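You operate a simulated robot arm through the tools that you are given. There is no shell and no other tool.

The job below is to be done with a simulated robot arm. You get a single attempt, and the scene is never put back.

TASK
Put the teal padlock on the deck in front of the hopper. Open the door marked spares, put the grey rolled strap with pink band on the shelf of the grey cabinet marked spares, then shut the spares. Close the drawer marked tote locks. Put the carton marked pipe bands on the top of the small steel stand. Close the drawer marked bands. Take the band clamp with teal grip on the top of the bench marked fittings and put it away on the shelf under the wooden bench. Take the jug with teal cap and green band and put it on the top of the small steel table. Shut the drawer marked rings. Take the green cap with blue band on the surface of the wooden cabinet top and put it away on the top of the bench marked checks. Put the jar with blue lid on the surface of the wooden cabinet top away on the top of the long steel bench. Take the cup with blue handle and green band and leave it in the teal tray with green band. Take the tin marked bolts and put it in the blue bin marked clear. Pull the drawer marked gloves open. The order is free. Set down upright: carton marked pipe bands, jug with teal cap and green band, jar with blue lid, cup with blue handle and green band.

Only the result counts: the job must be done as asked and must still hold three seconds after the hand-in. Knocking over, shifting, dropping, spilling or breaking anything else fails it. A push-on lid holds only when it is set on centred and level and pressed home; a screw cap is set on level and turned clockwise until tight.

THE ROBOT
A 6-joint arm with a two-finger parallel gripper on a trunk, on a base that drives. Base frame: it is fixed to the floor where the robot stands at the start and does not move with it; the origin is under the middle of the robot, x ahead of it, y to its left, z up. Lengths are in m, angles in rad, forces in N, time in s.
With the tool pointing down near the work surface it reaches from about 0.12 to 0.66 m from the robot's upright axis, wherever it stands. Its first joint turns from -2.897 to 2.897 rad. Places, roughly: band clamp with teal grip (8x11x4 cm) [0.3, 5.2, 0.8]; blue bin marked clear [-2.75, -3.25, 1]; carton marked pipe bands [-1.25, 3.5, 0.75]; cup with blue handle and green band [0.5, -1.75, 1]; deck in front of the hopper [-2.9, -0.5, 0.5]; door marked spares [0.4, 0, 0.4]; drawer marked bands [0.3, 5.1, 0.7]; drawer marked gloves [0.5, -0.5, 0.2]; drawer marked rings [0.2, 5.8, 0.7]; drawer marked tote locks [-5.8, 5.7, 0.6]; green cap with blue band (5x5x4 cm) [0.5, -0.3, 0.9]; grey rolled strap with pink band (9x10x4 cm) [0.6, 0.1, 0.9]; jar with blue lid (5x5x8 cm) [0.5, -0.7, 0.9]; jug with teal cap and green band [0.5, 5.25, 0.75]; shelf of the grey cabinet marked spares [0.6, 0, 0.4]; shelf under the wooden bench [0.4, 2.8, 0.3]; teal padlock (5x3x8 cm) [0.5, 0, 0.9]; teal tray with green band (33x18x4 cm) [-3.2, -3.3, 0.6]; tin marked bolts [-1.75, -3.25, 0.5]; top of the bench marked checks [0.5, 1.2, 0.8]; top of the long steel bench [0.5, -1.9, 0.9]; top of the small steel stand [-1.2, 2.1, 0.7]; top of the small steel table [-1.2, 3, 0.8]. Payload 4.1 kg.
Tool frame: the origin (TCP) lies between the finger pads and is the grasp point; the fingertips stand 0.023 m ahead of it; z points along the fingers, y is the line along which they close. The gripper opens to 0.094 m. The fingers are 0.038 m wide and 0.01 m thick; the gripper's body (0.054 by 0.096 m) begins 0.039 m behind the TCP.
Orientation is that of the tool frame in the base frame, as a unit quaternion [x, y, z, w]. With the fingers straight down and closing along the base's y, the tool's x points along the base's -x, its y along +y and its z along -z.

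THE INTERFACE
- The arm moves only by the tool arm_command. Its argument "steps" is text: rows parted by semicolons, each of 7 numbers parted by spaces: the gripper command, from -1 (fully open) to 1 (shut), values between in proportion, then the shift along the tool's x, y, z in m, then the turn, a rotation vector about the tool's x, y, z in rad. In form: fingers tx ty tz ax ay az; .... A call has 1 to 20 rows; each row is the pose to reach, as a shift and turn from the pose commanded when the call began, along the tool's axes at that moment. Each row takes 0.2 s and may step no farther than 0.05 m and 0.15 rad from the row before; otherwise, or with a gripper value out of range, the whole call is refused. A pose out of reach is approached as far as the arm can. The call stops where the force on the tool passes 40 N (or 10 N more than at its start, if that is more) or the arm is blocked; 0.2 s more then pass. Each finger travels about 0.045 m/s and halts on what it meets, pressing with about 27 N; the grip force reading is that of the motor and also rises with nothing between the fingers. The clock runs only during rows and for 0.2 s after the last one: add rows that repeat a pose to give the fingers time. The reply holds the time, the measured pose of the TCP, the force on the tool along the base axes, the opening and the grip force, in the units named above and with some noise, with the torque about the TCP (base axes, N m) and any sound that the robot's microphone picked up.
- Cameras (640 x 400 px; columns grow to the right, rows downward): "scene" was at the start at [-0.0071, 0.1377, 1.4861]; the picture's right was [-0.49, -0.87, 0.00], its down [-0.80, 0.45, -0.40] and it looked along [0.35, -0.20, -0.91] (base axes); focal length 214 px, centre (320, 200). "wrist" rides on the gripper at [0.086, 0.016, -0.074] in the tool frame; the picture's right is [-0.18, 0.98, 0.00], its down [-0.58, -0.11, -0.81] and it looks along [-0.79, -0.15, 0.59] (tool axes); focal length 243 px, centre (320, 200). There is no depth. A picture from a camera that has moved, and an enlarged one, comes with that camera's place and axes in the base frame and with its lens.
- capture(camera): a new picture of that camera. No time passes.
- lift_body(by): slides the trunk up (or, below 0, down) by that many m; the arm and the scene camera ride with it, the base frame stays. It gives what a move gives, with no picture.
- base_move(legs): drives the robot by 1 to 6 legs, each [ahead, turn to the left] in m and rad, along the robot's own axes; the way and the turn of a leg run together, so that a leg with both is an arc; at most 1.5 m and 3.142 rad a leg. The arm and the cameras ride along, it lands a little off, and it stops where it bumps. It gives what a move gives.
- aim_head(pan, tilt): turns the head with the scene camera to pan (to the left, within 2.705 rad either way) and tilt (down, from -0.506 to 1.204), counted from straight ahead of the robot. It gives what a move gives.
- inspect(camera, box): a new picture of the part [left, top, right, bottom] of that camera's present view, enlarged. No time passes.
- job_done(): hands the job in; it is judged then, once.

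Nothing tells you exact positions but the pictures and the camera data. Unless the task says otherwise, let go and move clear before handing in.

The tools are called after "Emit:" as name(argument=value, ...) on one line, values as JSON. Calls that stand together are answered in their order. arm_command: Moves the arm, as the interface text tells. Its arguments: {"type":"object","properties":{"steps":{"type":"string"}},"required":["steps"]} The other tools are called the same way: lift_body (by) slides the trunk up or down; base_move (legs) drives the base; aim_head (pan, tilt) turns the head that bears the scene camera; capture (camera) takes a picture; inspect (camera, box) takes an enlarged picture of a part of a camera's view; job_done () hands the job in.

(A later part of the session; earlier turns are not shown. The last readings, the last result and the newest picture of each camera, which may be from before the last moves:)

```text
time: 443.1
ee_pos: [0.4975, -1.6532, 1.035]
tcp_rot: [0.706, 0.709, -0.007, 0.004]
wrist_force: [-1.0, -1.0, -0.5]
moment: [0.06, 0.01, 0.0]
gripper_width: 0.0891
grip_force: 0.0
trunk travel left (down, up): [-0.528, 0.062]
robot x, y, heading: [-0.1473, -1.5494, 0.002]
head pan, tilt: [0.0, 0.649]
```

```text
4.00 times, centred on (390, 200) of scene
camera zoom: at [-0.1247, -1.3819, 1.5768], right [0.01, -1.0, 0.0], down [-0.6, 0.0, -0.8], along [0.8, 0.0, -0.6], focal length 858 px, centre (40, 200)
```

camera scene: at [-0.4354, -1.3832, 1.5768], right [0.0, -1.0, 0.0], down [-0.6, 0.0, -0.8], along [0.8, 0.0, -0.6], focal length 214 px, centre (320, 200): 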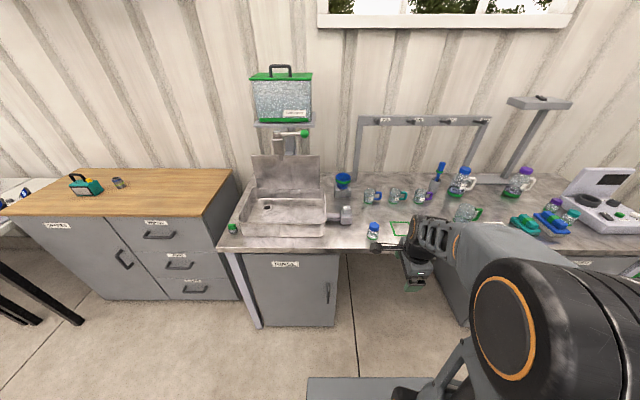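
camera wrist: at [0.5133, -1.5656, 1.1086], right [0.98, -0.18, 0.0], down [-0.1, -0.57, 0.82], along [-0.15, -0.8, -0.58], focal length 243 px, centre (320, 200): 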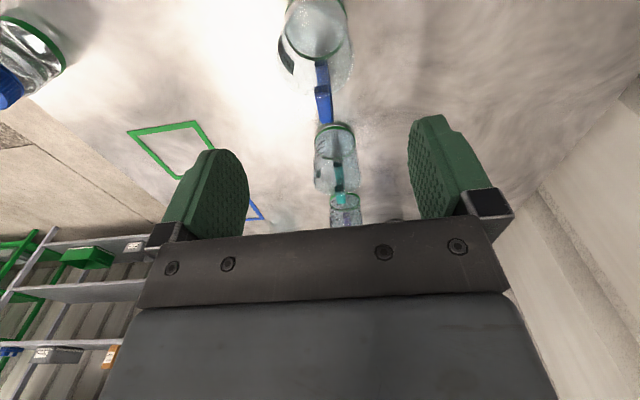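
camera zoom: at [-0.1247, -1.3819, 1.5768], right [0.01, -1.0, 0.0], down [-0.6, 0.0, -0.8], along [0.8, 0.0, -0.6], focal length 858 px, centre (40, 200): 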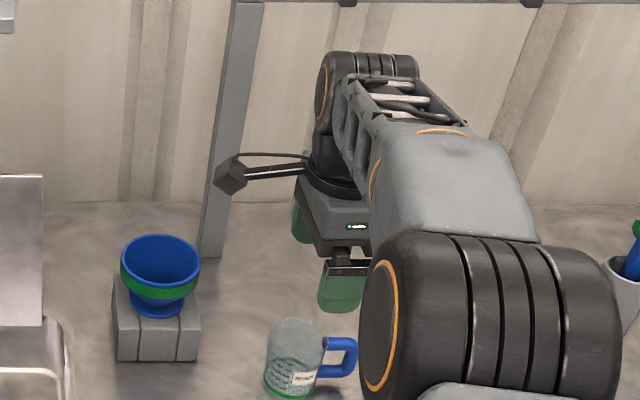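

The cup is at (0.497,-1.648). I turn the camera boom slightly away from the blue bowl and descend over the cup.

Emit:
arm_command(steps="-0.9 0.002 0 0 0 0 -0.15; -0.9 0.004 0 0 0 0 -0.3; -0.9 0.004 -0.001 0.045 0 0 -0.3; -0.9 0.004 -0.001 0.09 0 0 -0.3; -0.9 0.004 -0.001 0.115 0 0 -0.3; -0.9 0.004 -0.001 0.137 0 0 -0.3; -0.9 0.004 -0.001 0.137 0 0 -0.3")

Emit:
capture(camera="wrist")

Emit:
inspect(camera="scene", box=[310, 150, 470, 250])

```text
time: 444.8
ee_pos: [0.4946, -1.6495, 0.8992]
tcp_rot: [0.593, 0.805, -0.007, 0.004]
wrist_force: [0.1, 0.5, 0.2]
moment: [0.0, 0.0, 0.02]
gripper_width: 0.0894
grip_force: 0.1
trunk travel left (down, up): [-0.528, 0.062]
robot x, y, heading: [-0.1503, -1.5509, 0.003]
head pan, tilt: [0.0, 0.649]
```

```text
taken
camera wrist: at [0.4845, -1.562, 0.9722], right [0.99, 0.12, 0.0], down [0.07, -0.57, 0.82], along [0.09, -0.81, -0.58], focal length 243 px, centre (320, 200)
```

wrist: 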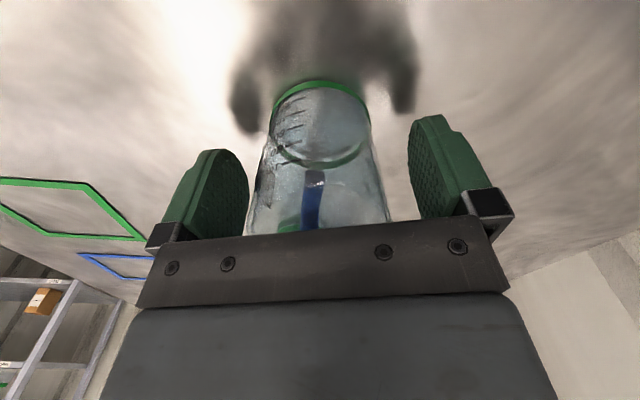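

```text
4.00 times, centred on (390, 200) of scene
camera zoom: at [-0.1247, -1.382, 1.5768], right [0.01, -1.0, 0.0], down [-0.6, 0.0, -0.8], along [0.8, 0.0, -0.6], focal length 858 px, centre (40, 200)
```

zoom: 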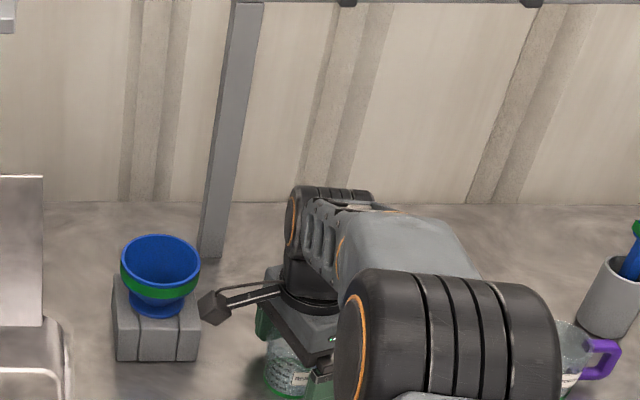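

Emit:
arm_command(steps="0 0 0 0 0 0 0; 0.6 0 0 0 0 0 0; 1 0 0 0 0 0 0; 1 0 0 0 0 0 0; 1 0 0 0 0 0 0; 1 0 0 0 0 0 0")

Emit:
arm_command(steps="1 0 0 -0.01 0 0 0; 1 0 0 -0.04 0 0 0; 1 0 0 -0.08 0 0 0; 1 0 0 -0.12 0 0 0")

Emit:
capture(camera="wrist")

Emit:
inspect(camera="scene", box=[310, 150, 470, 250])

```text
time: 446.1
ee_pos: [0.4948, -1.6501, 0.8987]
tcp_rot: [0.592, 0.806, -0.007, 0.005]
wrist_force: [-0.6, -0.1, -0.5]
moment: [0.01, 0.01, 0.02]
gripper_width: 0.0525
grip_force: 26.8
trunk travel left (down, up): [-0.528, 0.062]
robot x, y, heading: [-0.1521, -1.5496, 0.004]
head pan, tilt: [0.0, 0.649]
```

```text
time: 447.1
ee_pos: [0.4934, -1.6498, 1.0205]
tcp_rot: [0.592, 0.806, -0.006, 0.004]
wrist_force: [-0.7, -0.4, -0.2]
moment: [-0.02, 0.0, -0.03]
gripper_width: 0.0529
grip_force: 27.1
trunk travel left (down, up): [-0.528, 0.062]
robot x, y, heading: [-0.1517, -1.5482, 0.012]
head pan, tilt: [0.0, 0.649]
```

```text
taken
camera wrist: at [0.484, -1.5617, 1.0924], right [0.99, 0.12, 0.0], down [0.07, -0.57, 0.82], along [0.09, -0.81, -0.58], focal length 243 px, centre (320, 200)
```

wrist: 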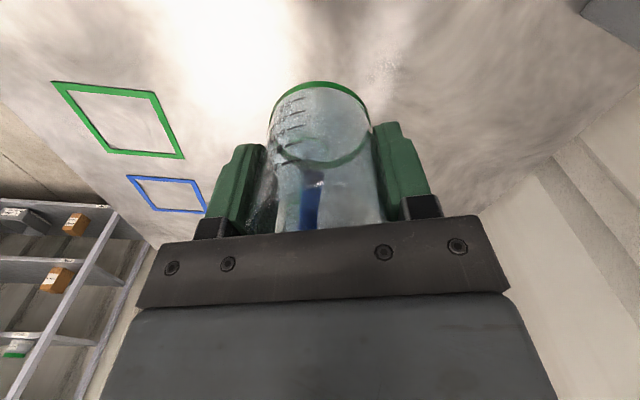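

```text
4.00 times, centred on (390, 200) of scene
camera zoom: at [-0.125, -1.3819, 1.5768], right [0.01, -1.0, 0.0], down [-0.6, 0.0, -0.8], along [0.8, 0.0, -0.6], focal length 858 px, centre (40, 200)
```

zoom: 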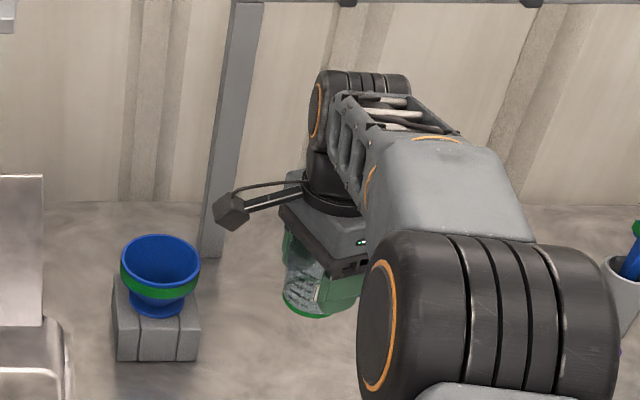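

Cup lifted. I rotate it so that the handle points away (+x).

Emit:
arm_command(steps="1 0 0 0 0 0 -0.145; 1 0 0 0 0 0 -0.29; 1 0 0 0 0 0 -0.435; 1 0 0 0 0 0 -0.58; 1 0 0 0 0 0 -0.725; 1 0 0 0 0 0 -0.87; 1 0 0 0 0 0 -1.015; 1 0 0 0 0 0 -1.16; 1 0 0 0 0 0 -1.305; 1 0 0 0 0 0 -1.45; 1 0 0 0 0 0 -1.45")

Emit:
capture(camera="wrist")

Emit:
capture(camera="scene")

```text
time: 449.6
ee_pos: [0.4941, -1.6469, 1.0195]
tcp_rot: [-0.093, 0.996, -0.008, -0.001]
wrist_force: [-0.5, 0.0, -0.8]
moment: [-0.03, 0.04, 0.0]
gripper_width: 0.0525
grip_force: 27.5
trunk travel left (down, up): [-0.528, 0.062]
robot x, y, heading: [-0.1521, -1.5485, 0.007]
head pan, tilt: [0.0, 0.649]
```

```text
taken
camera wrist: at [0.4073, -1.6471, 1.0939], right [0.0, 1.0, -0.02], down [0.59, 0.01, 0.81], along [0.81, -0.01, -0.59], focal length 243 px, centre (320, 200)
```

wrist: 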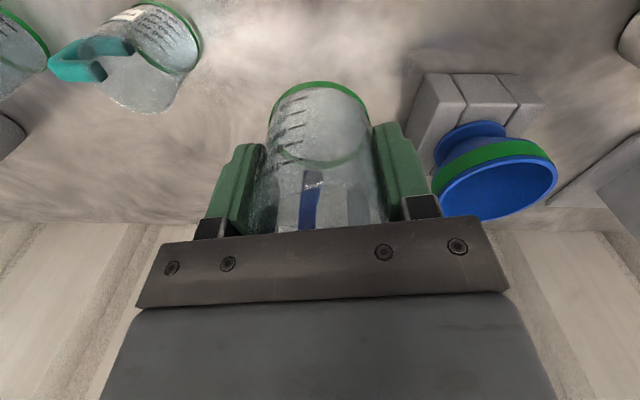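

```text
taken
camera scene: at [-0.1248, -1.3819, 1.5768], right [0.01, -1.0, 0.0], down [-0.6, 0.0, -0.8], along [0.8, 0.0, -0.6], focal length 214 px, centre (320, 200)
```

scene: 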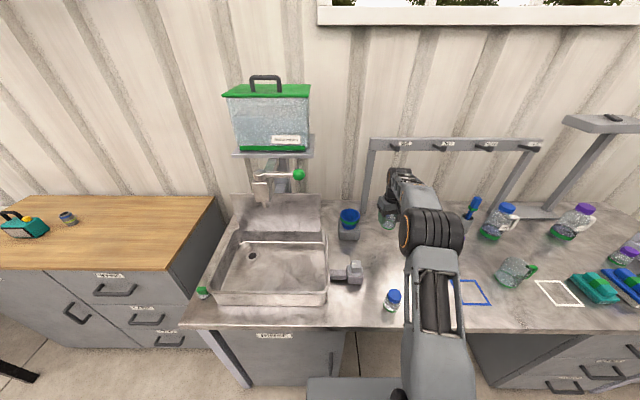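

Emit:
arm_command(steps="1 0.0372 -0.0167 0 0 0 0; 1 0.0745 -0.0333 0 0 0 0; 1 0.1117 -0.05 0 0 0 0; 1 0.1489 -0.0666 0 0 0 0; 1 0.1489 -0.0666 0.045 0 0 0; 1 0.1489 -0.0666 0.09 0 0 0; 1 0.1489 -0.0666 0.105 0 0 0; 1 0.1489 -0.0666 0.112 0 0 0; 1 0.1489 -0.0666 0.117 0 0 0; 1 0.1489 -0.0666 0.121 0 0 0; 1 0.1489 -0.0666 0.124 0 0 0")

Emit:
capture(camera="wrist")

```text
time: 451.9
ee_pos: [0.3604, -1.7419, 0.8974]
tcp_rot: [-0.092, 0.996, -0.009, 0.001]
wrist_force: [-1.2, 0.3, 15.3]
moment: [0.2, -0.14, 0.1]
gripper_width: 0.0519
grip_force: 27.2
trunk travel left (down, up): [-0.528, 0.062]
robot x, y, heading: [-0.1545, -1.5484, 0.006]
head pan, tilt: [0.0, 0.649]
```

```text
taken
camera wrist: at [0.2715, -1.7417, 0.9729], right [0.0, 1.0, -0.02], down [0.59, 0.01, 0.81], along [0.81, -0.01, -0.59], focal length 243 px, centre (320, 200)
```

wrist: 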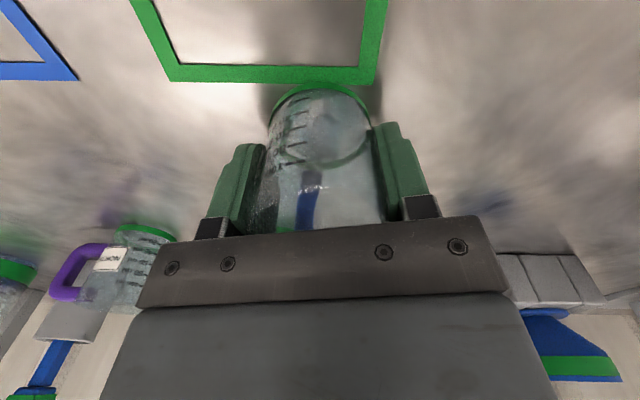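

Cup set down with handle away. Release, rise and re-flip the wrist.

Emit:
arm_command(steps="1 0 0 -0.001 0 0 0; 0.3 0 0 -0.001 0 0 0; -0.4 0 0 -0.001 0 0 0; -0.8 0 0 -0.001 0 0 0; -0.8 0 0 -0.001 0 0 0; -0.8 0 0 -0.03 0 0 0; -0.8 0 0 -0.07 0 0 0; -0.8 0 0 -0.11 0 0 0; -0.8 0.04 0 -0.15 0 0 0; -0.8 0.085 0 -0.17 0 0 0; -0.8 0.13 0 -0.18 0 0 0; -0.8 0.175 0 -0.18 0 0 0; -0.8 0.22 0 -0.18 0 0 0")

Emit:
arm_command(steps="-0.8 0 0 0 0 0 0.15; -0.8 0 0 0 0 0 0.3; -0.8 0 0 0 0 0 0.45; -0.8 0 0 0 0 0 0.6; -0.8 0 0 0 0 0 0.75; -0.8 0 0 0 0 0 0.9; -0.8 0 0 0 0 0 1.05; -0.8 0 0 0 0 0 1.2; -0.8 0 0 0 0 0 1.35; -0.8 0 0 0 0 0 1.5; -0.8 0 0 0 0 0 1.65; -0.8 0 0 0 0 0 1.8; -0.8 0 0 0 0 0 1.95; -0.8 0 0 0 0 0 2.1; -0.8 0 0 0 0 0 2.25; -0.8 0 0 0 0 0 2.4; -0.8 0 0 0 0 0 2.55; -0.8 0 0 0 0 0 2.7; -0.8 0 0 0 0 0 2.85; -0.8 0 0 0 0 0 3.0")

Emit:
inspect(camera="scene", box=[320, 170, 560, 320])

```text
refused: row 9 steps farther than a row can; nothing moved
```

```text
time: 456.1
ee_pos: [0.3594, -1.743, 0.897]
tcp_rot: [0.987, 0.16, -0.002, 0.008]
wrist_force: [-0.3, 0.0, 0.3]
moment: [0.02, 0.02, 0.01]
gripper_width: 0.0845
grip_force: 0.1
trunk travel left (down, up): [-0.528, 0.062]
robot x, y, heading: [-0.1514, -1.5472, 0.008]
head pan, tilt: [0.0, 0.649]
```

```text
2.67 times, centred on (440, 245) of scene
camera zoom: at [-0.1248, -1.382, 1.5768], right [0.01, -1.0, 0.0], down [-0.6, 0.0, -0.8], along [0.8, 0.0, -0.6], focal length 572 px, centre (0, 80)
```

zoom: 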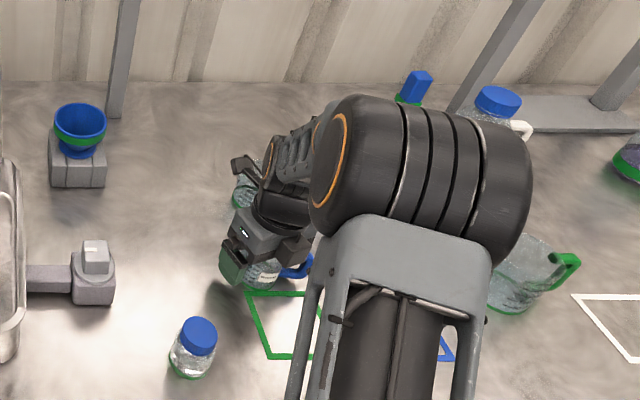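

A refused first call let the second one rotate around the cup; I must check the cup's state carefully.

Emit:
capture(camera="wrist")

Emit:
inspect(camera="scene", box=[380, 220, 480, 290])

```text
taken
camera wrist: at [0.447, -1.73, 0.9708], right [0.14, -0.99, 0.02], down [-0.58, -0.07, 0.81], along [-0.8, -0.12, -0.59], focal length 243 px, centre (320, 200)
```

wrist: 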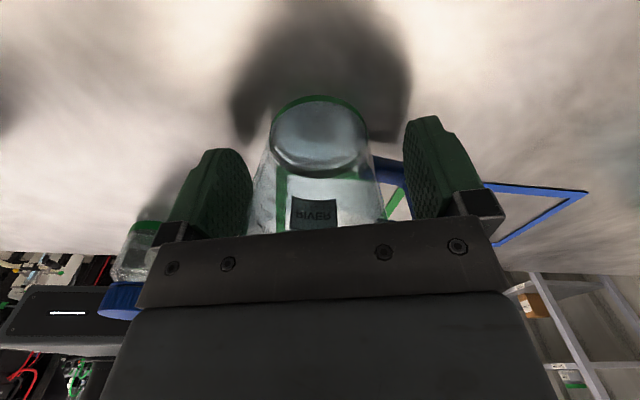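

```text
5.71 times, centred on (430, 255) of scene
camera zoom: at [-0.1248, -1.382, 1.5768], right [0.01, -1.0, 0.0], down [-0.6, 0.0, -0.8], along [0.8, 0.0, -0.6], focal length 1226 px, centre (-309, -114)
```

zoom: 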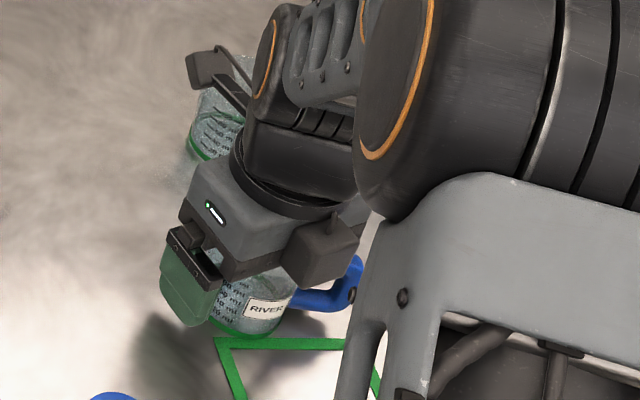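

The cup is still upright; its handle now points to about -100°. I rotate the open fingers away from the handle, regrip, and redo the turn properly.

Emit:
arm_command(steps="-0.8 0 0 0 0 0 -0.14; -0.8 0 0 0 0 0 -0.28; -0.8 0 0 0 0 0 -0.42; -0.8 0 0 0 0 0 -0.56; -0.8 0 0 0 0 0 -0.7; -0.8 0 0 0 0 0 -0.84; -0.8 0 0 0 0 0 -0.98; -0.8 0 0 0 0 0 -1.08")

Emit:
capture(camera="wrist")

Emit:
inspect(camera="scene", box=[380, 220, 480, 290])

```text
time: 457.9
ee_pos: [0.36, -1.7429, 0.8962]
tcp_rot: [0.762, 0.647, -0.005, 0.006]
wrist_force: [-0.2, 0.5, 0.7]
moment: [0.03, -0.01, 0.0]
gripper_width: 0.0847
grip_force: 0.0
trunk travel left (down, up): [-0.528, 0.062]
robot x, y, heading: [-0.1501, -1.5501, 0.002]
head pan, tilt: [0.0, 0.649]
```

```text
taken
camera wrist: at [0.3901, -1.6592, 0.9693], right [0.94, -0.34, 0.0], down [-0.2, -0.54, 0.82], along [-0.28, -0.77, -0.58], focal length 243 px, centre (320, 200)
```

wrist: 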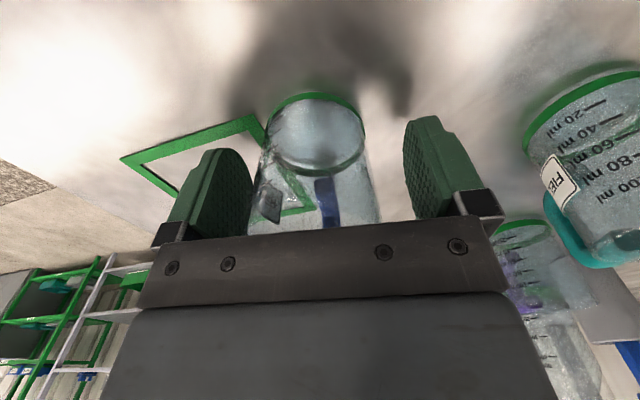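

```text
5.71 times, centred on (430, 255) of scene
camera zoom: at [-0.1248, -1.382, 1.5768], right [0.01, -1.0, 0.0], down [-0.6, 0.0, -0.8], along [0.8, 0.0, -0.6], focal length 1226 px, centre (-309, -114)
```

zoom: 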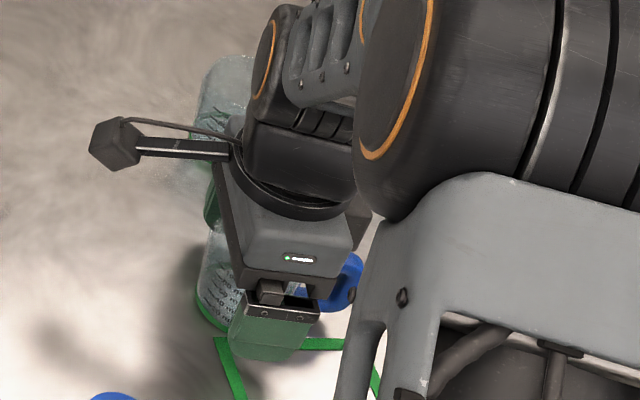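

Emit:
arm_command(steps="0 0 0 0 0 0 0; 0.6 0 0 0 0 0 0; 1 0 0 0 0 0 0; 1 0 0 0 0 0 0; 1 0 0 0 0 0 0; 1 0 0 -0.01 0 0 0; 1 0 0 -0.04 0 0 0; 1 0 0 -0.08 0 0 0; 1 0 0 -0.12 0 0 0")

Emit:
capture(camera="wrist")

```text
time: 459.9
ee_pos: [0.3593, -1.7399, 1.0156]
tcp_rot: [0.763, 0.646, -0.006, 0.004]
wrist_force: [0.0, 1.3, -0.3]
moment: [0.01, 0.0, 0.0]
gripper_width: 0.0557
grip_force: 27.2
trunk travel left (down, up): [-0.528, 0.062]
robot x, y, heading: [-0.1495, -1.5492, 0.002]
head pan, tilt: [0.0, 0.649]
```

```text
taken
camera wrist: at [0.3902, -1.6571, 1.0891], right [0.94, -0.34, 0.0], down [-0.2, -0.54, 0.82], along [-0.28, -0.77, -0.58], focal length 243 px, centre (320, 200)
```

wrist: 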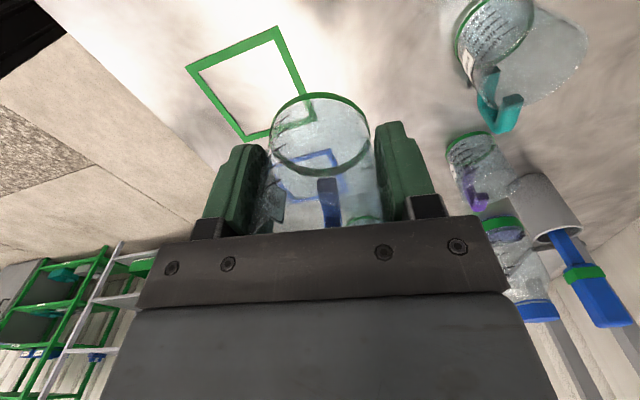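

Now rotate the cup by ~105° in the air.

Emit:
arm_command(steps="1 0 0 0 0 0 -0.145; 1 0 0 0 0 0 -0.29; 1 0 0 0 0 0 -0.435; 1 0 0 0 0 0 -0.58; 1 0 0 0 0 0 -0.725; 1 0 0 0 0 0 -0.87; 1 0 0 0 0 0 -1.015; 1 0 0 0 0 0 -1.16; 1 0 0 0 0 0 -1.305; 1 0 0 0 0 0 -1.45; 1 0 0 0 0 0 -1.595; 1 0 0 0 0 0 -1.74; 1 0 0 0 0 0 -1.84; 1 0 0 0 0 0 -1.84")

Emit:
capture(camera="wrist")

```text
time: 462.9
ee_pos: [0.3587, -1.7402, 1.0157]
tcp_rot: [-0.052, 0.999, -0.007, -0.001]
wrist_force: [0.0, -0.1, -0.7]
moment: [0.03, 0.01, 0.04]
gripper_width: 0.0554
grip_force: 26.7
trunk travel left (down, up): [-0.528, 0.062]
robot x, y, heading: [-0.1543, -1.5459, 0.0]
head pan, tilt: [0.0, 0.649]
```

```text
taken
camera wrist: at [0.2724, -1.733, 1.0907], right [0.08, 1.0, -0.02], down [0.59, -0.03, 0.81], along [0.8, -0.07, -0.59], focal length 243 px, centre (320, 200)
```

wrist: 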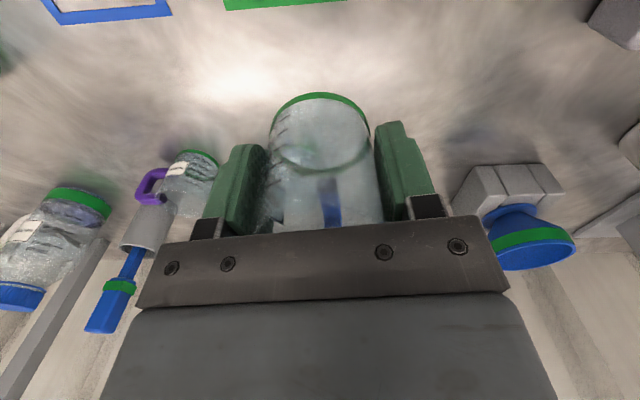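

Emit:
arm_command(steps="1 0 0 0.045 0 0 0; 1 0 0 0.09 0 0 0; 1 0 0 0.105 0 0 0; 1 0 0 0.111 0 0 0; 1 0 0 0.115 0 0 0; 1 0 0 0.118 0 0 0; 1 0 0 0.121 0 0 0; 1 0 0 0.124 0 0 0")

```text
time: 464.8
ee_pos: [0.3595, -1.7432, 0.8946]
tcp_rot: [-0.05, 0.999, -0.009, 0.001]
wrist_force: [-2.2, -2.8, 19.9]
moment: [0.17, -0.22, 0.0]
gripper_width: 0.0555
grip_force: 26.8
trunk travel left (down, up): [-0.528, 0.062]
robot x, y, heading: [-0.1501, -1.5455, 0.005]
head pan, tilt: [0.0, 0.649]
```

Contact; release and rise straight up, in checked steps.

Emit:
arm_command(steps="1 0 0 -0.002 0 0 0; 0.3 0 0 -0.002 0 0 0; -0.4 0 0 -0.002 0 0 0; -0.8 0 0 -0.002 0 0 0; -0.8 0 0 -0.002 0 0 0; -0.8 0 0 -0.03 0 0 0; -0.8 0 0 -0.07 0 0 0; -0.8 0 0 -0.11 0 0 0; -0.8 0 0 -0.15 0 0 0; -0.8 0 0 -0.18 0 0 0")

Emit:
capture(camera="wrist")

```text
time: 466.9
ee_pos: [0.3594, -1.7387, 1.0761]
tcp_rot: [-0.051, 0.999, -0.007, -0.001]
wrist_force: [-0.3, 0.1, 0.4]
moment: [0.03, 0.02, -0.01]
gripper_width: 0.0845
grip_force: 0.0
trunk travel left (down, up): [-0.528, 0.062]
robot x, y, heading: [-0.1515, -1.5501, 0.004]
head pan, tilt: [0.0, 0.649]
```

```text
taken
camera wrist: at [0.2724, -1.7304, 1.1501], right [0.08, 1.0, -0.02], down [0.59, -0.04, 0.81], along [0.8, -0.08, -0.59], focal length 243 px, centre (320, 200)
```

wrist: 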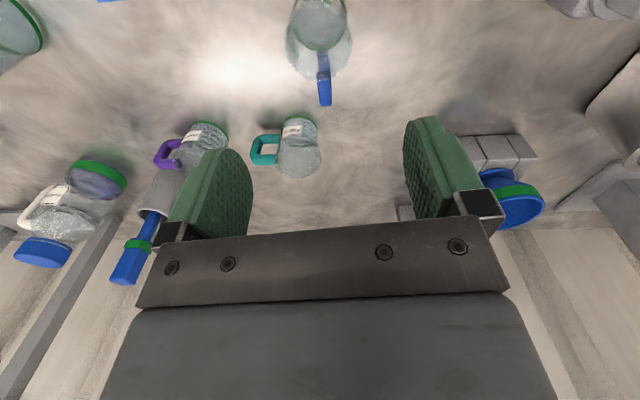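

The cup stands with its handle pointing away. I back the base off, then re-flip the wrist in free space.

Emit:
base_move(legs=[[-0.32, 0]])

Emit:
arm_command(steps="-0.8 0 0 0 0 0 0.15; -0.8 0 0 0 0 0 0.3; -0.8 0 0 0 0 0 0.45; -0.8 0 0 0 0 0 0.6; -0.8 0 0 0 0 0 0.75; -0.8 0 0 0 0 0 0.9; -0.8 0 0 0 0 0 1.05; -0.8 0 0 0 0 0 1.2; -0.8 0 0 0 0 0 1.35; -0.8 0 0 0 0 0 1.5; -0.8 0 0 0 0 0 1.65; -0.8 0 0 0 0 0 1.8; -0.8 0 0 0 0 0 1.95; -0.8 0 0 0 0 0 2.1; -0.8 0 0 0 0 0 2.25; -0.8 0 0 0 0 0 2.4; -0.8 0 0 0 0 0 2.55; -0.8 0 0 0 0 0 2.7; -0.8 0 0 0 0 0 2.85; -0.8 0 0 0 0 0 3.0")

```text
time: 469.1
ee_pos: [0.0351, -1.7391, 1.0752]
tcp_rot: [-0.052, 0.999, -0.007, 0.0]
wrist_force: [0.0, -0.2, 0.1]
moment: [-0.02, -0.04, 0.03]
gripper_width: 0.0844
grip_force: 0.1
trunk travel left (down, up): [-0.528, 0.062]
robot x, y, heading: [-0.4763, -1.551, 0.006]
head pan, tilt: [0.0, 0.649]
```

```text
time: 473.3
ee_pos: [0.0356, -1.7402, 1.0748]
tcp_rot: [0.993, 0.119, -0.001, 0.008]
wrist_force: [0.2, -0.2, 0.5]
moment: [0.02, -0.01, 0.01]
gripper_width: 0.0846
grip_force: 0.1
trunk travel left (down, up): [-0.528, 0.062]
robot x, y, heading: [-0.4779, -1.5509, 0.003]
head pan, tilt: [0.0, 0.649]
```

Now pitch to near horizontal, and lower to grasp height in front of the bench.

Emit:
arm_command(steps="-0.8 0 0 0 0 0.145 0; -0.8 0 0 0 0 0.29 0; -0.8 0 0 0 0 0.435 0; -0.8 -0.0013 0.0054 0.02 0 0.58 0; -0.8 -0.0026 0.0107 0.05 0 0.725 0; -0.8 -0.0039 0.0161 0.08 0 0.87 0; -0.8 -0.0052 0.0214 0.11 0 1.015 0; -0.8 -0.0065 0.0268 0.14 0 1.16 0; -0.8 -0.0078 0.0321 0.173 0 1.3 0; -0.8 -0.0078 0.0321 0.173 0 1.3 0")

Emit:
capture(camera="wrist")

```text
time: 475.5
ee_pos: [0.0344, -1.7751, 0.9007]
tcp_rot: [0.79, 0.102, 0.6, -0.068]
wrist_force: [-0.1, 0.6, -0.5]
moment: [-0.01, -0.01, 0.02]
gripper_width: 0.0844
grip_force: 0.0
trunk travel left (down, up): [-0.528, 0.062]
robot x, y, heading: [-0.4754, -1.5457, 0.009]
head pan, tilt: [0.0, 0.649]
```

```text
taken
camera wrist: at [-0.0086, -1.8021, 1.0064], right [0.19, -0.97, -0.16], down [-0.93, -0.12, -0.34], along [0.31, 0.22, -0.93], focal length 243 px, centre (320, 200)
```

wrist: 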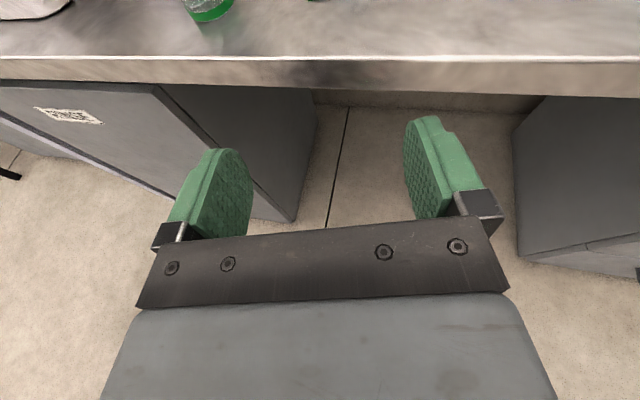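

Emit:
base_move(legs=[[0.2, 0]])

Emit:
capture(camera="wrist")

Emit:
inspect(camera="scene", box=[320, 170, 500, 290])

```text
time: 477.1
ee_pos: [0.2324, -1.7741, 0.9026]
tcp_rot: [0.791, 0.102, 0.599, -0.067]
wrist_force: [0.0, 0.5, 0.0]
moment: [0.02, -0.02, 0.02]
gripper_width: 0.0846
grip_force: 0.0
trunk travel left (down, up): [-0.528, 0.062]
robot x, y, heading: [-0.2777, -1.5499, 0.002]
head pan, tilt: [0.0, 0.649]
```

```text
taken
camera wrist: at [0.1911, -1.8006, 1.0066], right [0.19, -0.97, -0.16], down [-0.93, -0.13, -0.34], along [0.31, 0.22, -0.93], focal length 243 px, centre (320, 200)
```

wrist: 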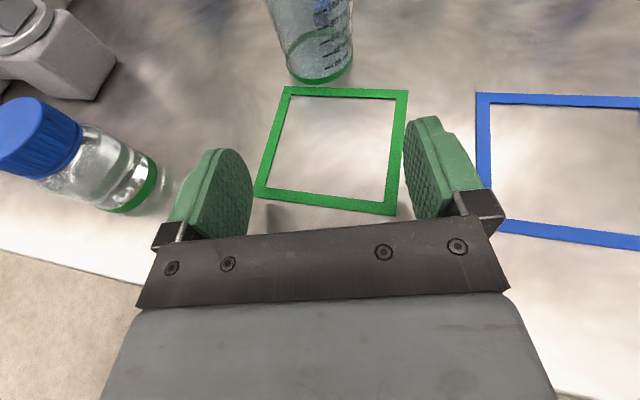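

```text
3.33 times, centred on (410, 230) of scene
camera zoom: at [-0.2497, -1.3827, 1.5768], right [0.01, -1.0, 0.0], down [-0.6, 0.0, -0.8], along [0.8, 0.0, -0.6], focal length 715 px, centre (20, 100)
```

zoom: 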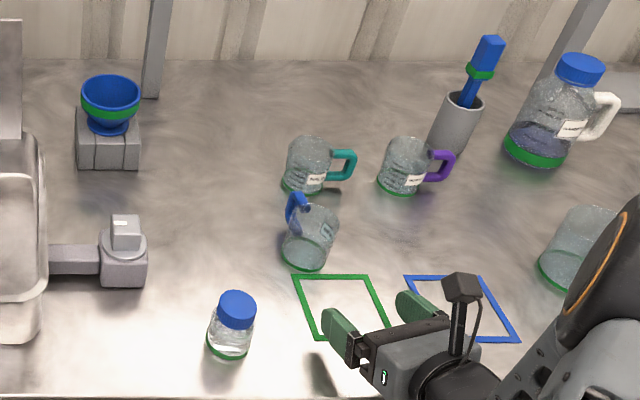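

Aligned; advance 12.5 cm and close on the cup's body.

Emit:
arm_command(steps="-0.8 0.0085 0 0.03 0 0 0; -0.8 0.0171 0 0.0601 0 0 0; -0.8 0.0256 0 0.0902 0 0 0; -0.8 0.0342 0 0.1202 0 0 0; -0.8 0.0342 0 0.1202 0 0 0")

Emit:
capture(camera="wrist")

```text
time: 478.3
ee_pos: [0.3545, -1.7437, 0.9026]
tcp_rot: [0.792, 0.102, 0.598, -0.068]
wrist_force: [0.1, -0.1, 0.1]
moment: [-0.01, -0.03, 0.0]
gripper_width: 0.0845
grip_force: 0.0
trunk travel left (down, up): [-0.528, 0.062]
robot x, y, heading: [-0.2796, -1.5536, 0.002]
head pan, tilt: [0.0, 0.649]
```

```text
taken
camera wrist: at [0.3118, -1.7693, 1.007], right [0.19, -0.97, -0.16], down [-0.93, -0.13, -0.34], along [0.31, 0.22, -0.93], focal length 243 px, centre (320, 200)
```

wrist: 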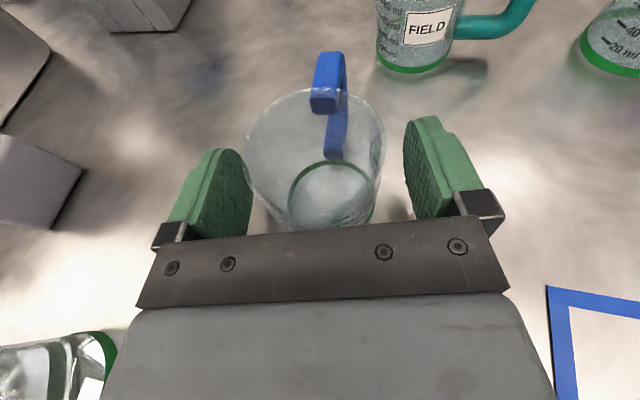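

Perfect placement. Close and lift.

Emit:
arm_command(steps="0 0 0 0 0 0 0; 0.6 0 0 0 0 0 0; 1 0 0 0 0 0 0; 1 0 0 0 0 0 0; 1 0 0 0 0 0 0")

Emit:
arm_command(steps="1 0.0096 0 -0.0027 0 0 0; 1 0.04 0 -0.011 0 0 0; 1 0.08 0 -0.022 0 0 0; 1 0.12 0 -0.033 0 0 0; 1 0.15 0 -0.04 0 0 0")

Emit:
capture(camera="wrist")

```text
time: 479.5
ee_pos: [0.3535, -1.743, 0.9027]
tcp_rot: [0.791, 0.101, 0.599, -0.067]
wrist_force: [0.5, -0.2, -0.2]
moment: [0.02, -0.01, 0.0]
gripper_width: 0.054
grip_force: 26.9
trunk travel left (down, up): [-0.528, 0.062]
robot x, y, heading: [-0.2747, -1.5491, 0.003]
head pan, tilt: [0.0, 0.649]
```

```text
time: 480.7
ee_pos: [0.3559, -1.7388, 1.0587]
tcp_rot: [0.792, 0.101, 0.599, -0.067]
wrist_force: [1.3, -0.1, 0.7]
moment: [0.02, -0.01, 0.03]
gripper_width: 0.0541
grip_force: 26.5
trunk travel left (down, up): [-0.528, 0.062]
robot x, y, heading: [-0.2787, -1.5554, 0.01]
head pan, tilt: [0.0, 0.649]
```

```text
taken
camera wrist: at [0.3135, -1.7657, 1.1624], right [0.19, -0.97, -0.16], down [-0.93, -0.13, -0.34], along [0.31, 0.22, -0.93], focal length 243 px, centre (320, 200)
```

wrist: 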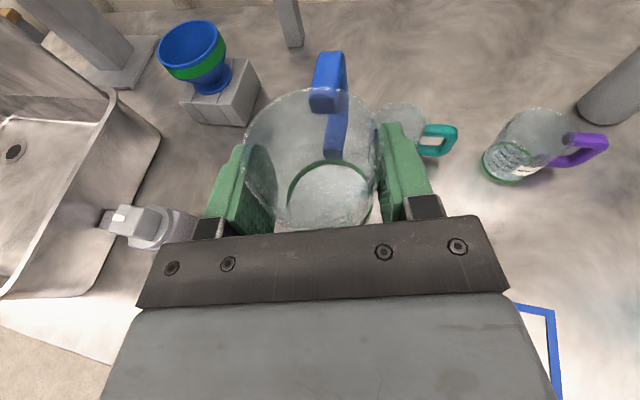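

Cup in hand. I retract the arm a bit and drive to the green rack, keeping clear of the gravel.

Emit:
base_move(legs=[[-0.4, 0]])

Emit:
arm_command(steps="1 -0.0103 -0.02 -0.036 0 0 0; 1 -0.0205 -0.04 -0.072 0 0 0; 1 -0.0308 -0.06 -0.108 0 0 0; 1 -0.041 -0.08 -0.144 0 0 0")

Emit:
base_move(legs=[[0, -2.2], [1.0, 0], [0, -0.945], [1.2, 0]])

```text
time: 483.2
ee_pos: [-0.0441, -1.7413, 1.0583]
tcp_rot: [0.79, 0.102, 0.6, -0.068]
wrist_force: [-0.8, -0.1, -0.5]
moment: [0.02, 0.01, 0.0]
gripper_width: 0.0539
grip_force: 27.0
trunk travel left (down, up): [-0.528, 0.062]
robot x, y, heading: [-0.681, -1.5556, 0.007]
head pan, tilt: [0.0, 0.649]
```

```text
time: 484.2
ee_pos: [-0.2109, -1.6999, 1.0586]
tcp_rot: [0.791, 0.102, 0.599, -0.068]
wrist_force: [-0.3, 0.1, -1.0]
moment: [0.03, 0.02, -0.04]
gripper_width: 0.0538
grip_force: 27.8
trunk travel left (down, up): [-0.528, 0.062]
robot x, y, heading: [-0.6791, -1.548, 0.004]
head pan, tilt: [0.0, 0.649]
```

```text
time: 502.6
ee_pos: [-2.8914, -2.2994, 1.0575]
tcp_rot: [-0.114, 0.789, -0.077, -0.599]
wrist_force: [0.6, 0.2, -0.3]
moment: [0.0, 0.0, 0.01]
gripper_width: 0.0525
grip_force: 26.9
trunk travel left (down, up): [-0.528, 0.062]
robot x, y, heading: [-2.4232, -2.4335, -3.104]
head pan, tilt: [0.0, 0.649]
```

Emit:
capture(camera="wrist")

Emit:
aim_head(pan=1.2, tilt=0.7)

Emit:
capture(camera="scene")

```text
taken
camera wrist: at [-2.8483, -2.273, 1.1612], right [-0.22, 0.96, -0.16], down [0.93, 0.16, -0.34], along [-0.3, -0.23, -0.93], focal length 243 px, centre (320, 200)
```

wrist: 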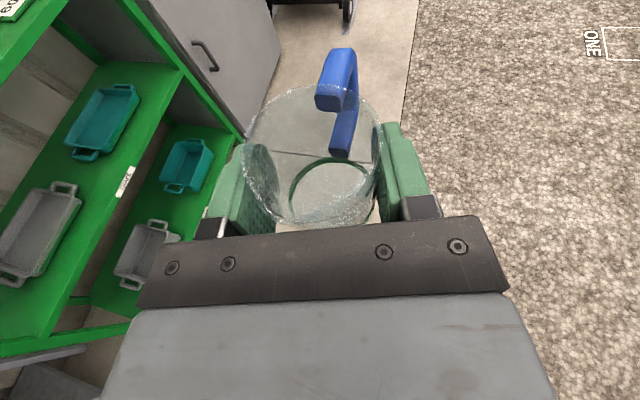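

```text
time: 504.0
ee_pos: [-2.8897, -2.3014, 1.0575]
tcp_rot: [-0.115, 0.789, -0.077, -0.598]
wrist_force: [0.2, -0.1, -0.4]
moment: [0.01, -0.01, -0.01]
gripper_width: 0.0526
grip_force: 27.0
trunk travel left (down, up): [-0.528, 0.062]
robot x, y, heading: [-2.4206, -2.4292, -3.106]
head pan, tilt: [1.201, 0.7]
```

```text
taken
camera scene: at [-2.3775, -2.6763, 1.5725], right [-0.95, 0.33, 0.0], down [0.21, 0.61, -0.76], along [-0.25, -0.72, -0.64], focal length 214 px, centre (320, 200)
```

scene: 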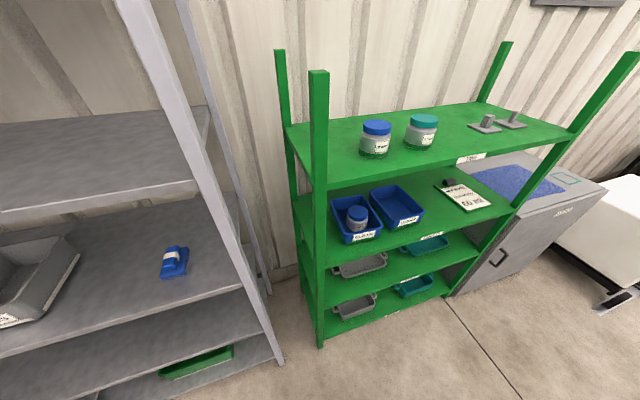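

The cup is firmly held. I move in front of the teal tray and lower the trunk.

Emit:
base_move(legs=[[0.6, 0], [0, 1.535]])

Emit:
lift_body(by=-0.34)

Emit:
aim_head(pan=-0.1, tilt=0.6)

Emit:
capture(camera="scene")

Emit:
capture(camera="wrist")

```text
time: 511.1
ee_pos: [-3.1748, -2.9267, 1.058]
tcp_rot: [0.631, -0.488, 0.472, 0.376]
wrist_force: [0.8, 0.0, 0.0]
moment: [0.02, -0.02, 0.02]
gripper_width: 0.0516
grip_force: 27.1
trunk travel left (down, up): [-0.528, 0.062]
robot x, y, heading: [-3.0233, -2.4589, -1.568]
head pan, tilt: [1.201, 0.7]
```

```text
time: 514.5
ee_pos: [-3.1742, -2.9267, 0.7176]
tcp_rot: [0.63, -0.488, 0.471, 0.377]
wrist_force: [-0.6, 0.5, -0.8]
moment: [0.02, 0.01, 0.0]
gripper_width: 0.0513
grip_force: 27.1
trunk travel left (down, up): [-0.188, 0.402]
robot x, y, heading: [-3.0275, -2.4591, -1.565]
head pan, tilt: [1.201, 0.7]
```

```text
time: 515.9
ee_pos: [-3.1744, -2.9264, 0.7182]
tcp_rot: [0.631, -0.488, 0.471, 0.377]
wrist_force: [-0.1, 0.5, 0.1]
moment: [0.0, 0.04, -0.01]
gripper_width: 0.0516
grip_force: 26.8
trunk travel left (down, up): [-0.188, 0.402]
robot x, y, heading: [-3.0238, -2.458, -1.57]
head pan, tilt: [-0.099, 0.6]
```

```text
taken
camera scene: at [-2.8657, -2.4846, 1.2411], right [-1.0, 0.1, 0.0], down [0.05, 0.56, -0.83], along [-0.08, -0.82, -0.56], focal length 214 px, centre (320, 200)
```

scene: 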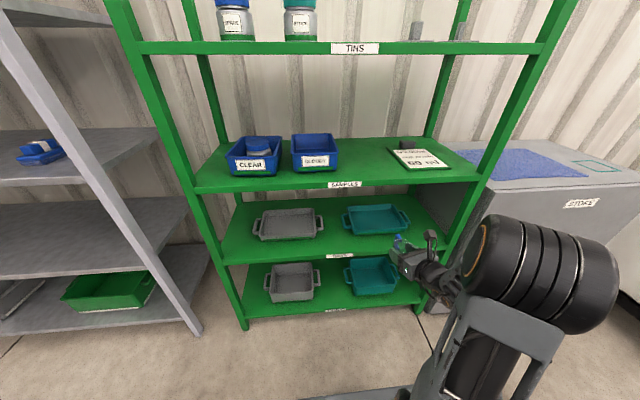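

```text
taken
camera wrist: at [-3.2, -2.8833, 0.8212], right [-0.97, -0.19, -0.16], down [-0.12, 0.93, -0.34], along [0.21, -0.31, -0.93], focal length 243 px, centre (320, 200)
```

wrist: 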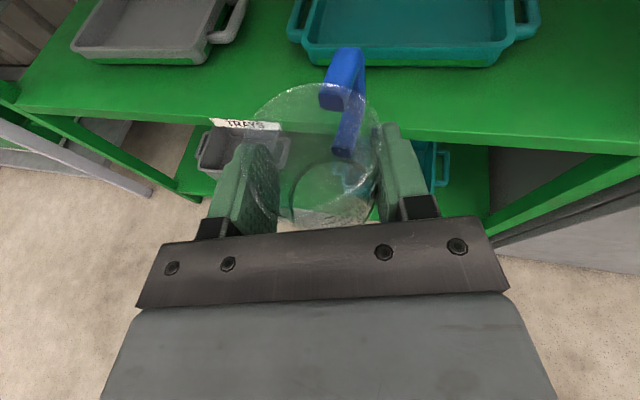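

The cup is slipping a hair in the grip, so I place it promptly: tray centre ≈(-3.20,-3.23), floor z≈0.60. Drive 4 cm and reach in.

Emit:
base_move(legs=[[0.04, 0]])

Emit:
arm_command(steps="1 0.0065 0.012 0.0331 0 0 0; 1 0.013 0.0241 0.0662 0 0 0; 1 0.0195 0.0361 0.0993 0 0 0; 1 0.0259 0.0482 0.1323 0 0 0; 1 0.0324 0.0602 0.1654 0 0 0; 1 0.0389 0.0723 0.1985 0 0 0; 1 0.0454 0.0843 0.2316 0 0 0; 1 0.0454 0.0843 0.2316 0 0 0")

Emit:
capture(camera="wrist")

Emit:
capture(camera="scene")

```text
time: 516.8
ee_pos: [-3.1751, -2.9659, 0.7171]
tcp_rot: [0.631, -0.488, 0.471, 0.376]
wrist_force: [0.7, 0.3, -0.1]
moment: [-0.03, 0.0, -0.01]
gripper_width: 0.0515
grip_force: 26.8
trunk travel left (down, up): [-0.188, 0.402]
robot x, y, heading: [-3.022, -2.5018, -1.571]
head pan, tilt: [-0.099, 0.6]
```

```text
time: 518.6
ee_pos: [-3.2001, -3.2166, 0.6997]
tcp_rot: [0.631, -0.489, 0.47, 0.377]
wrist_force: [0.4, 0.2, -0.6]
moment: [0.01, -0.01, 0.03]
gripper_width: 0.0513
grip_force: 26.7
trunk travel left (down, up): [-0.188, 0.402]
robot x, y, heading: [-3.0253, -2.5002, -1.571]
head pan, tilt: [-0.099, 0.6]
```

```text
taken
camera wrist: at [-3.226, -3.1737, 0.8042], right [-0.97, -0.19, -0.16], down [-0.12, 0.93, -0.34], along [0.21, -0.31, -0.93], focal length 243 px, centre (320, 200)
```

wrist: 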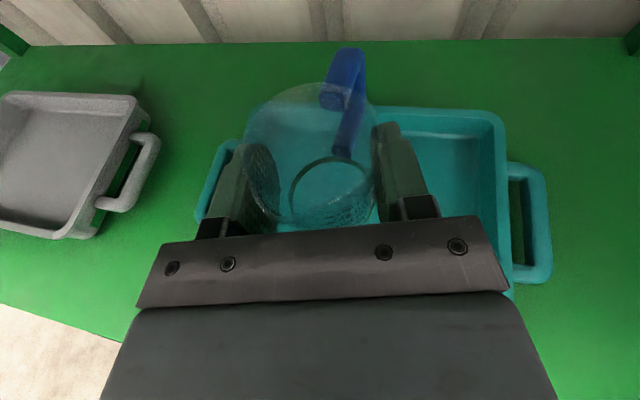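

```text
taken
camera scene: at [-2.8657, -2.5251, 1.2411], right [-1.0, 0.1, 0.0], down [0.06, 0.56, -0.83], along [-0.08, -0.82, -0.56], focal length 214 px, centre (320, 200)
```

scene: 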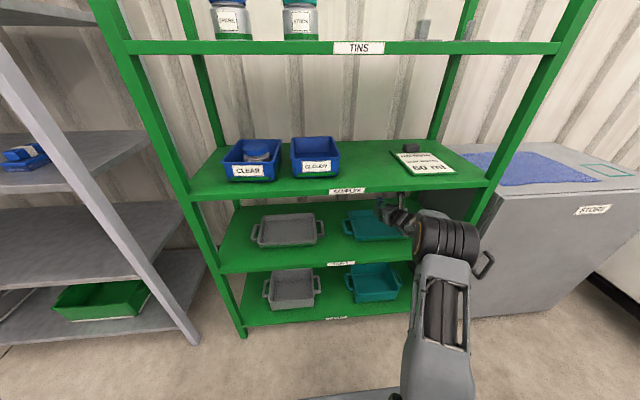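

The cup is over the tray. I move 2 cm deeper and lower in small steps.

Emit:
arm_command(steps="1 0.0055 0 0.0193 0 0 0; 1 -0.0041 0 0.022 0 0 0; 1 -0.0138 0 0.0247 0 0 0; 1 -0.0186 0 0.0261 0 0 0; 1 -0.0234 0 0.0275 0 0 0; 1 -0.0282 0 0.0288 0 0 0; 1 -0.033 0 0.0302 0 0 0")

Emit:
capture(camera="wrist")

Emit:
inspect(camera="scene", box=[300, 180, 460, 300])

```text
time: 520.2
ee_pos: [-3.1965, -3.2347, 0.6586]
tcp_rot: [0.631, -0.489, 0.471, 0.377]
wrist_force: [0.0, -0.4, -1.2]
moment: [0.01, -0.01, -0.02]
gripper_width: 0.0514
grip_force: 27.3
trunk travel left (down, up): [-0.188, 0.402]
robot x, y, heading: [-3.0264, -2.5031, -1.568]
head pan, tilt: [-0.099, 0.6]
```

```text
taken
camera wrist: at [-3.2218, -3.1924, 0.7626], right [-0.97, -0.19, -0.16], down [-0.12, 0.93, -0.34], along [0.21, -0.31, -0.93], focal length 243 px, centre (320, 200)
```

wrist: 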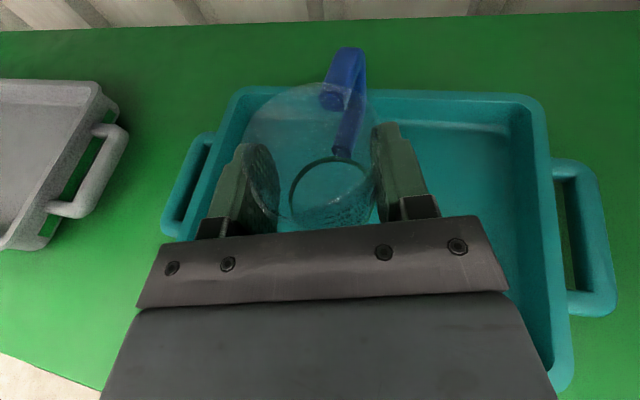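

```text
3.33 times, centred on (380, 240) of scene
camera zoom: at [-2.8657, -2.525, 1.2411], right [-1.0, 0.1, 0.0], down [0.06, 0.56, -0.83], along [-0.08, -0.82, -0.56], focal length 715 px, centre (120, 67)
```

zoom: 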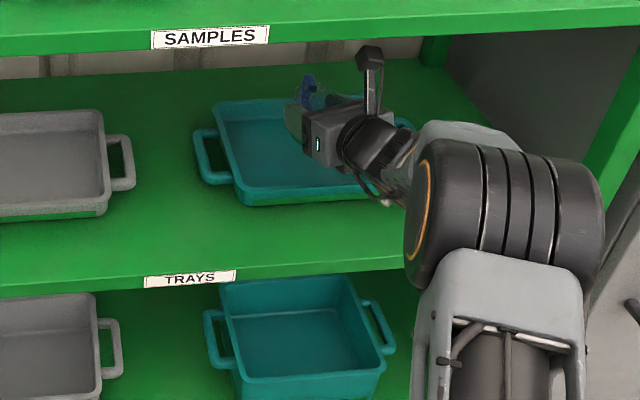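

Emit:
arm_command(steps="1 -0.0029 0 0.0008 0 0 0; 1 -0.0058 0 0.0016 0 0 0; 1 -0.0087 0 0.0025 0 0 0; 1 -0.0115 0 0.0033 0 0 0; 1 -0.0144 0 0.0041 0 0 0")

Emit:
capture(camera="wrist")

```text
time: 521.4
ee_pos: [-3.1971, -3.2347, 0.6445]
tcp_rot: [0.631, -0.489, 0.471, 0.376]
wrist_force: [0.3, -0.4, 0.0]
moment: [0.02, 0.02, 0.0]
gripper_width: 0.0514
grip_force: 26.6
trunk travel left (down, up): [-0.188, 0.402]
robot x, y, heading: [-3.025, -2.4981, -1.571]
head pan, tilt: [-0.099, 0.6]
```

```text
taken
camera wrist: at [-3.2221, -3.1922, 0.7481], right [-0.97, -0.19, -0.16], down [-0.12, 0.93, -0.34], along [0.21, -0.31, -0.93], focal length 243 px, centre (320, 200)
```

wrist: 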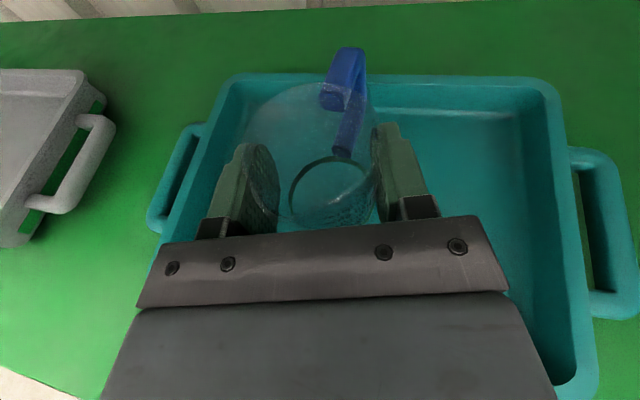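

Emit:
arm_command(steps="1 -0.0027 0 -0.0097 0 0 0; 1 -0.0056 0 -0.0089 0 0 0; 1 -0.0085 0 -0.008 0 0 0; 1 -0.0114 0 -0.0072 0 0 0; 1 -0.0143 0 -0.0064 0 0 0; 1 -0.0172 0 -0.0056 0 0 0; 1 -0.02 0 -0.0048 0 0 0; 1 -0.0229 0 -0.0039 0 0 0")

Emit:
capture(camera="wrist")

```text
time: 523.2
ee_pos: [-3.1997, -3.2276, 0.6333]
tcp_rot: [0.628, -0.483, 0.475, 0.383]
wrist_force: [-0.4, 0.2, 14.5]
moment: [0.87, 0.04, 0.01]
gripper_width: 0.0514
grip_force: 27.1
trunk travel left (down, up): [-0.188, 0.402]
robot x, y, heading: [-3.0267, -2.4995, -1.579]
head pan, tilt: [-0.099, 0.6]
stopped in row 8: the force on the tool passed its limit at 42 N (the readings are from after the stop); the commanded pose is now the measured one
```

```text
taken
camera wrist: at [-3.2255, -3.1826, 0.7374], right [-0.97, -0.19, -0.16], down [-0.12, 0.93, -0.36], along [0.21, -0.33, -0.92], focal length 243 px, centre (320, 200)
```

wrist: 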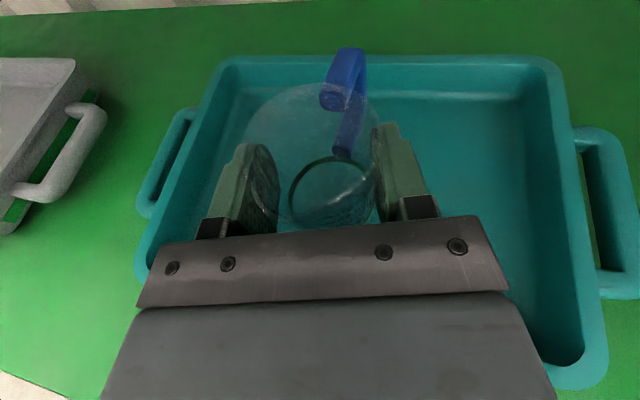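

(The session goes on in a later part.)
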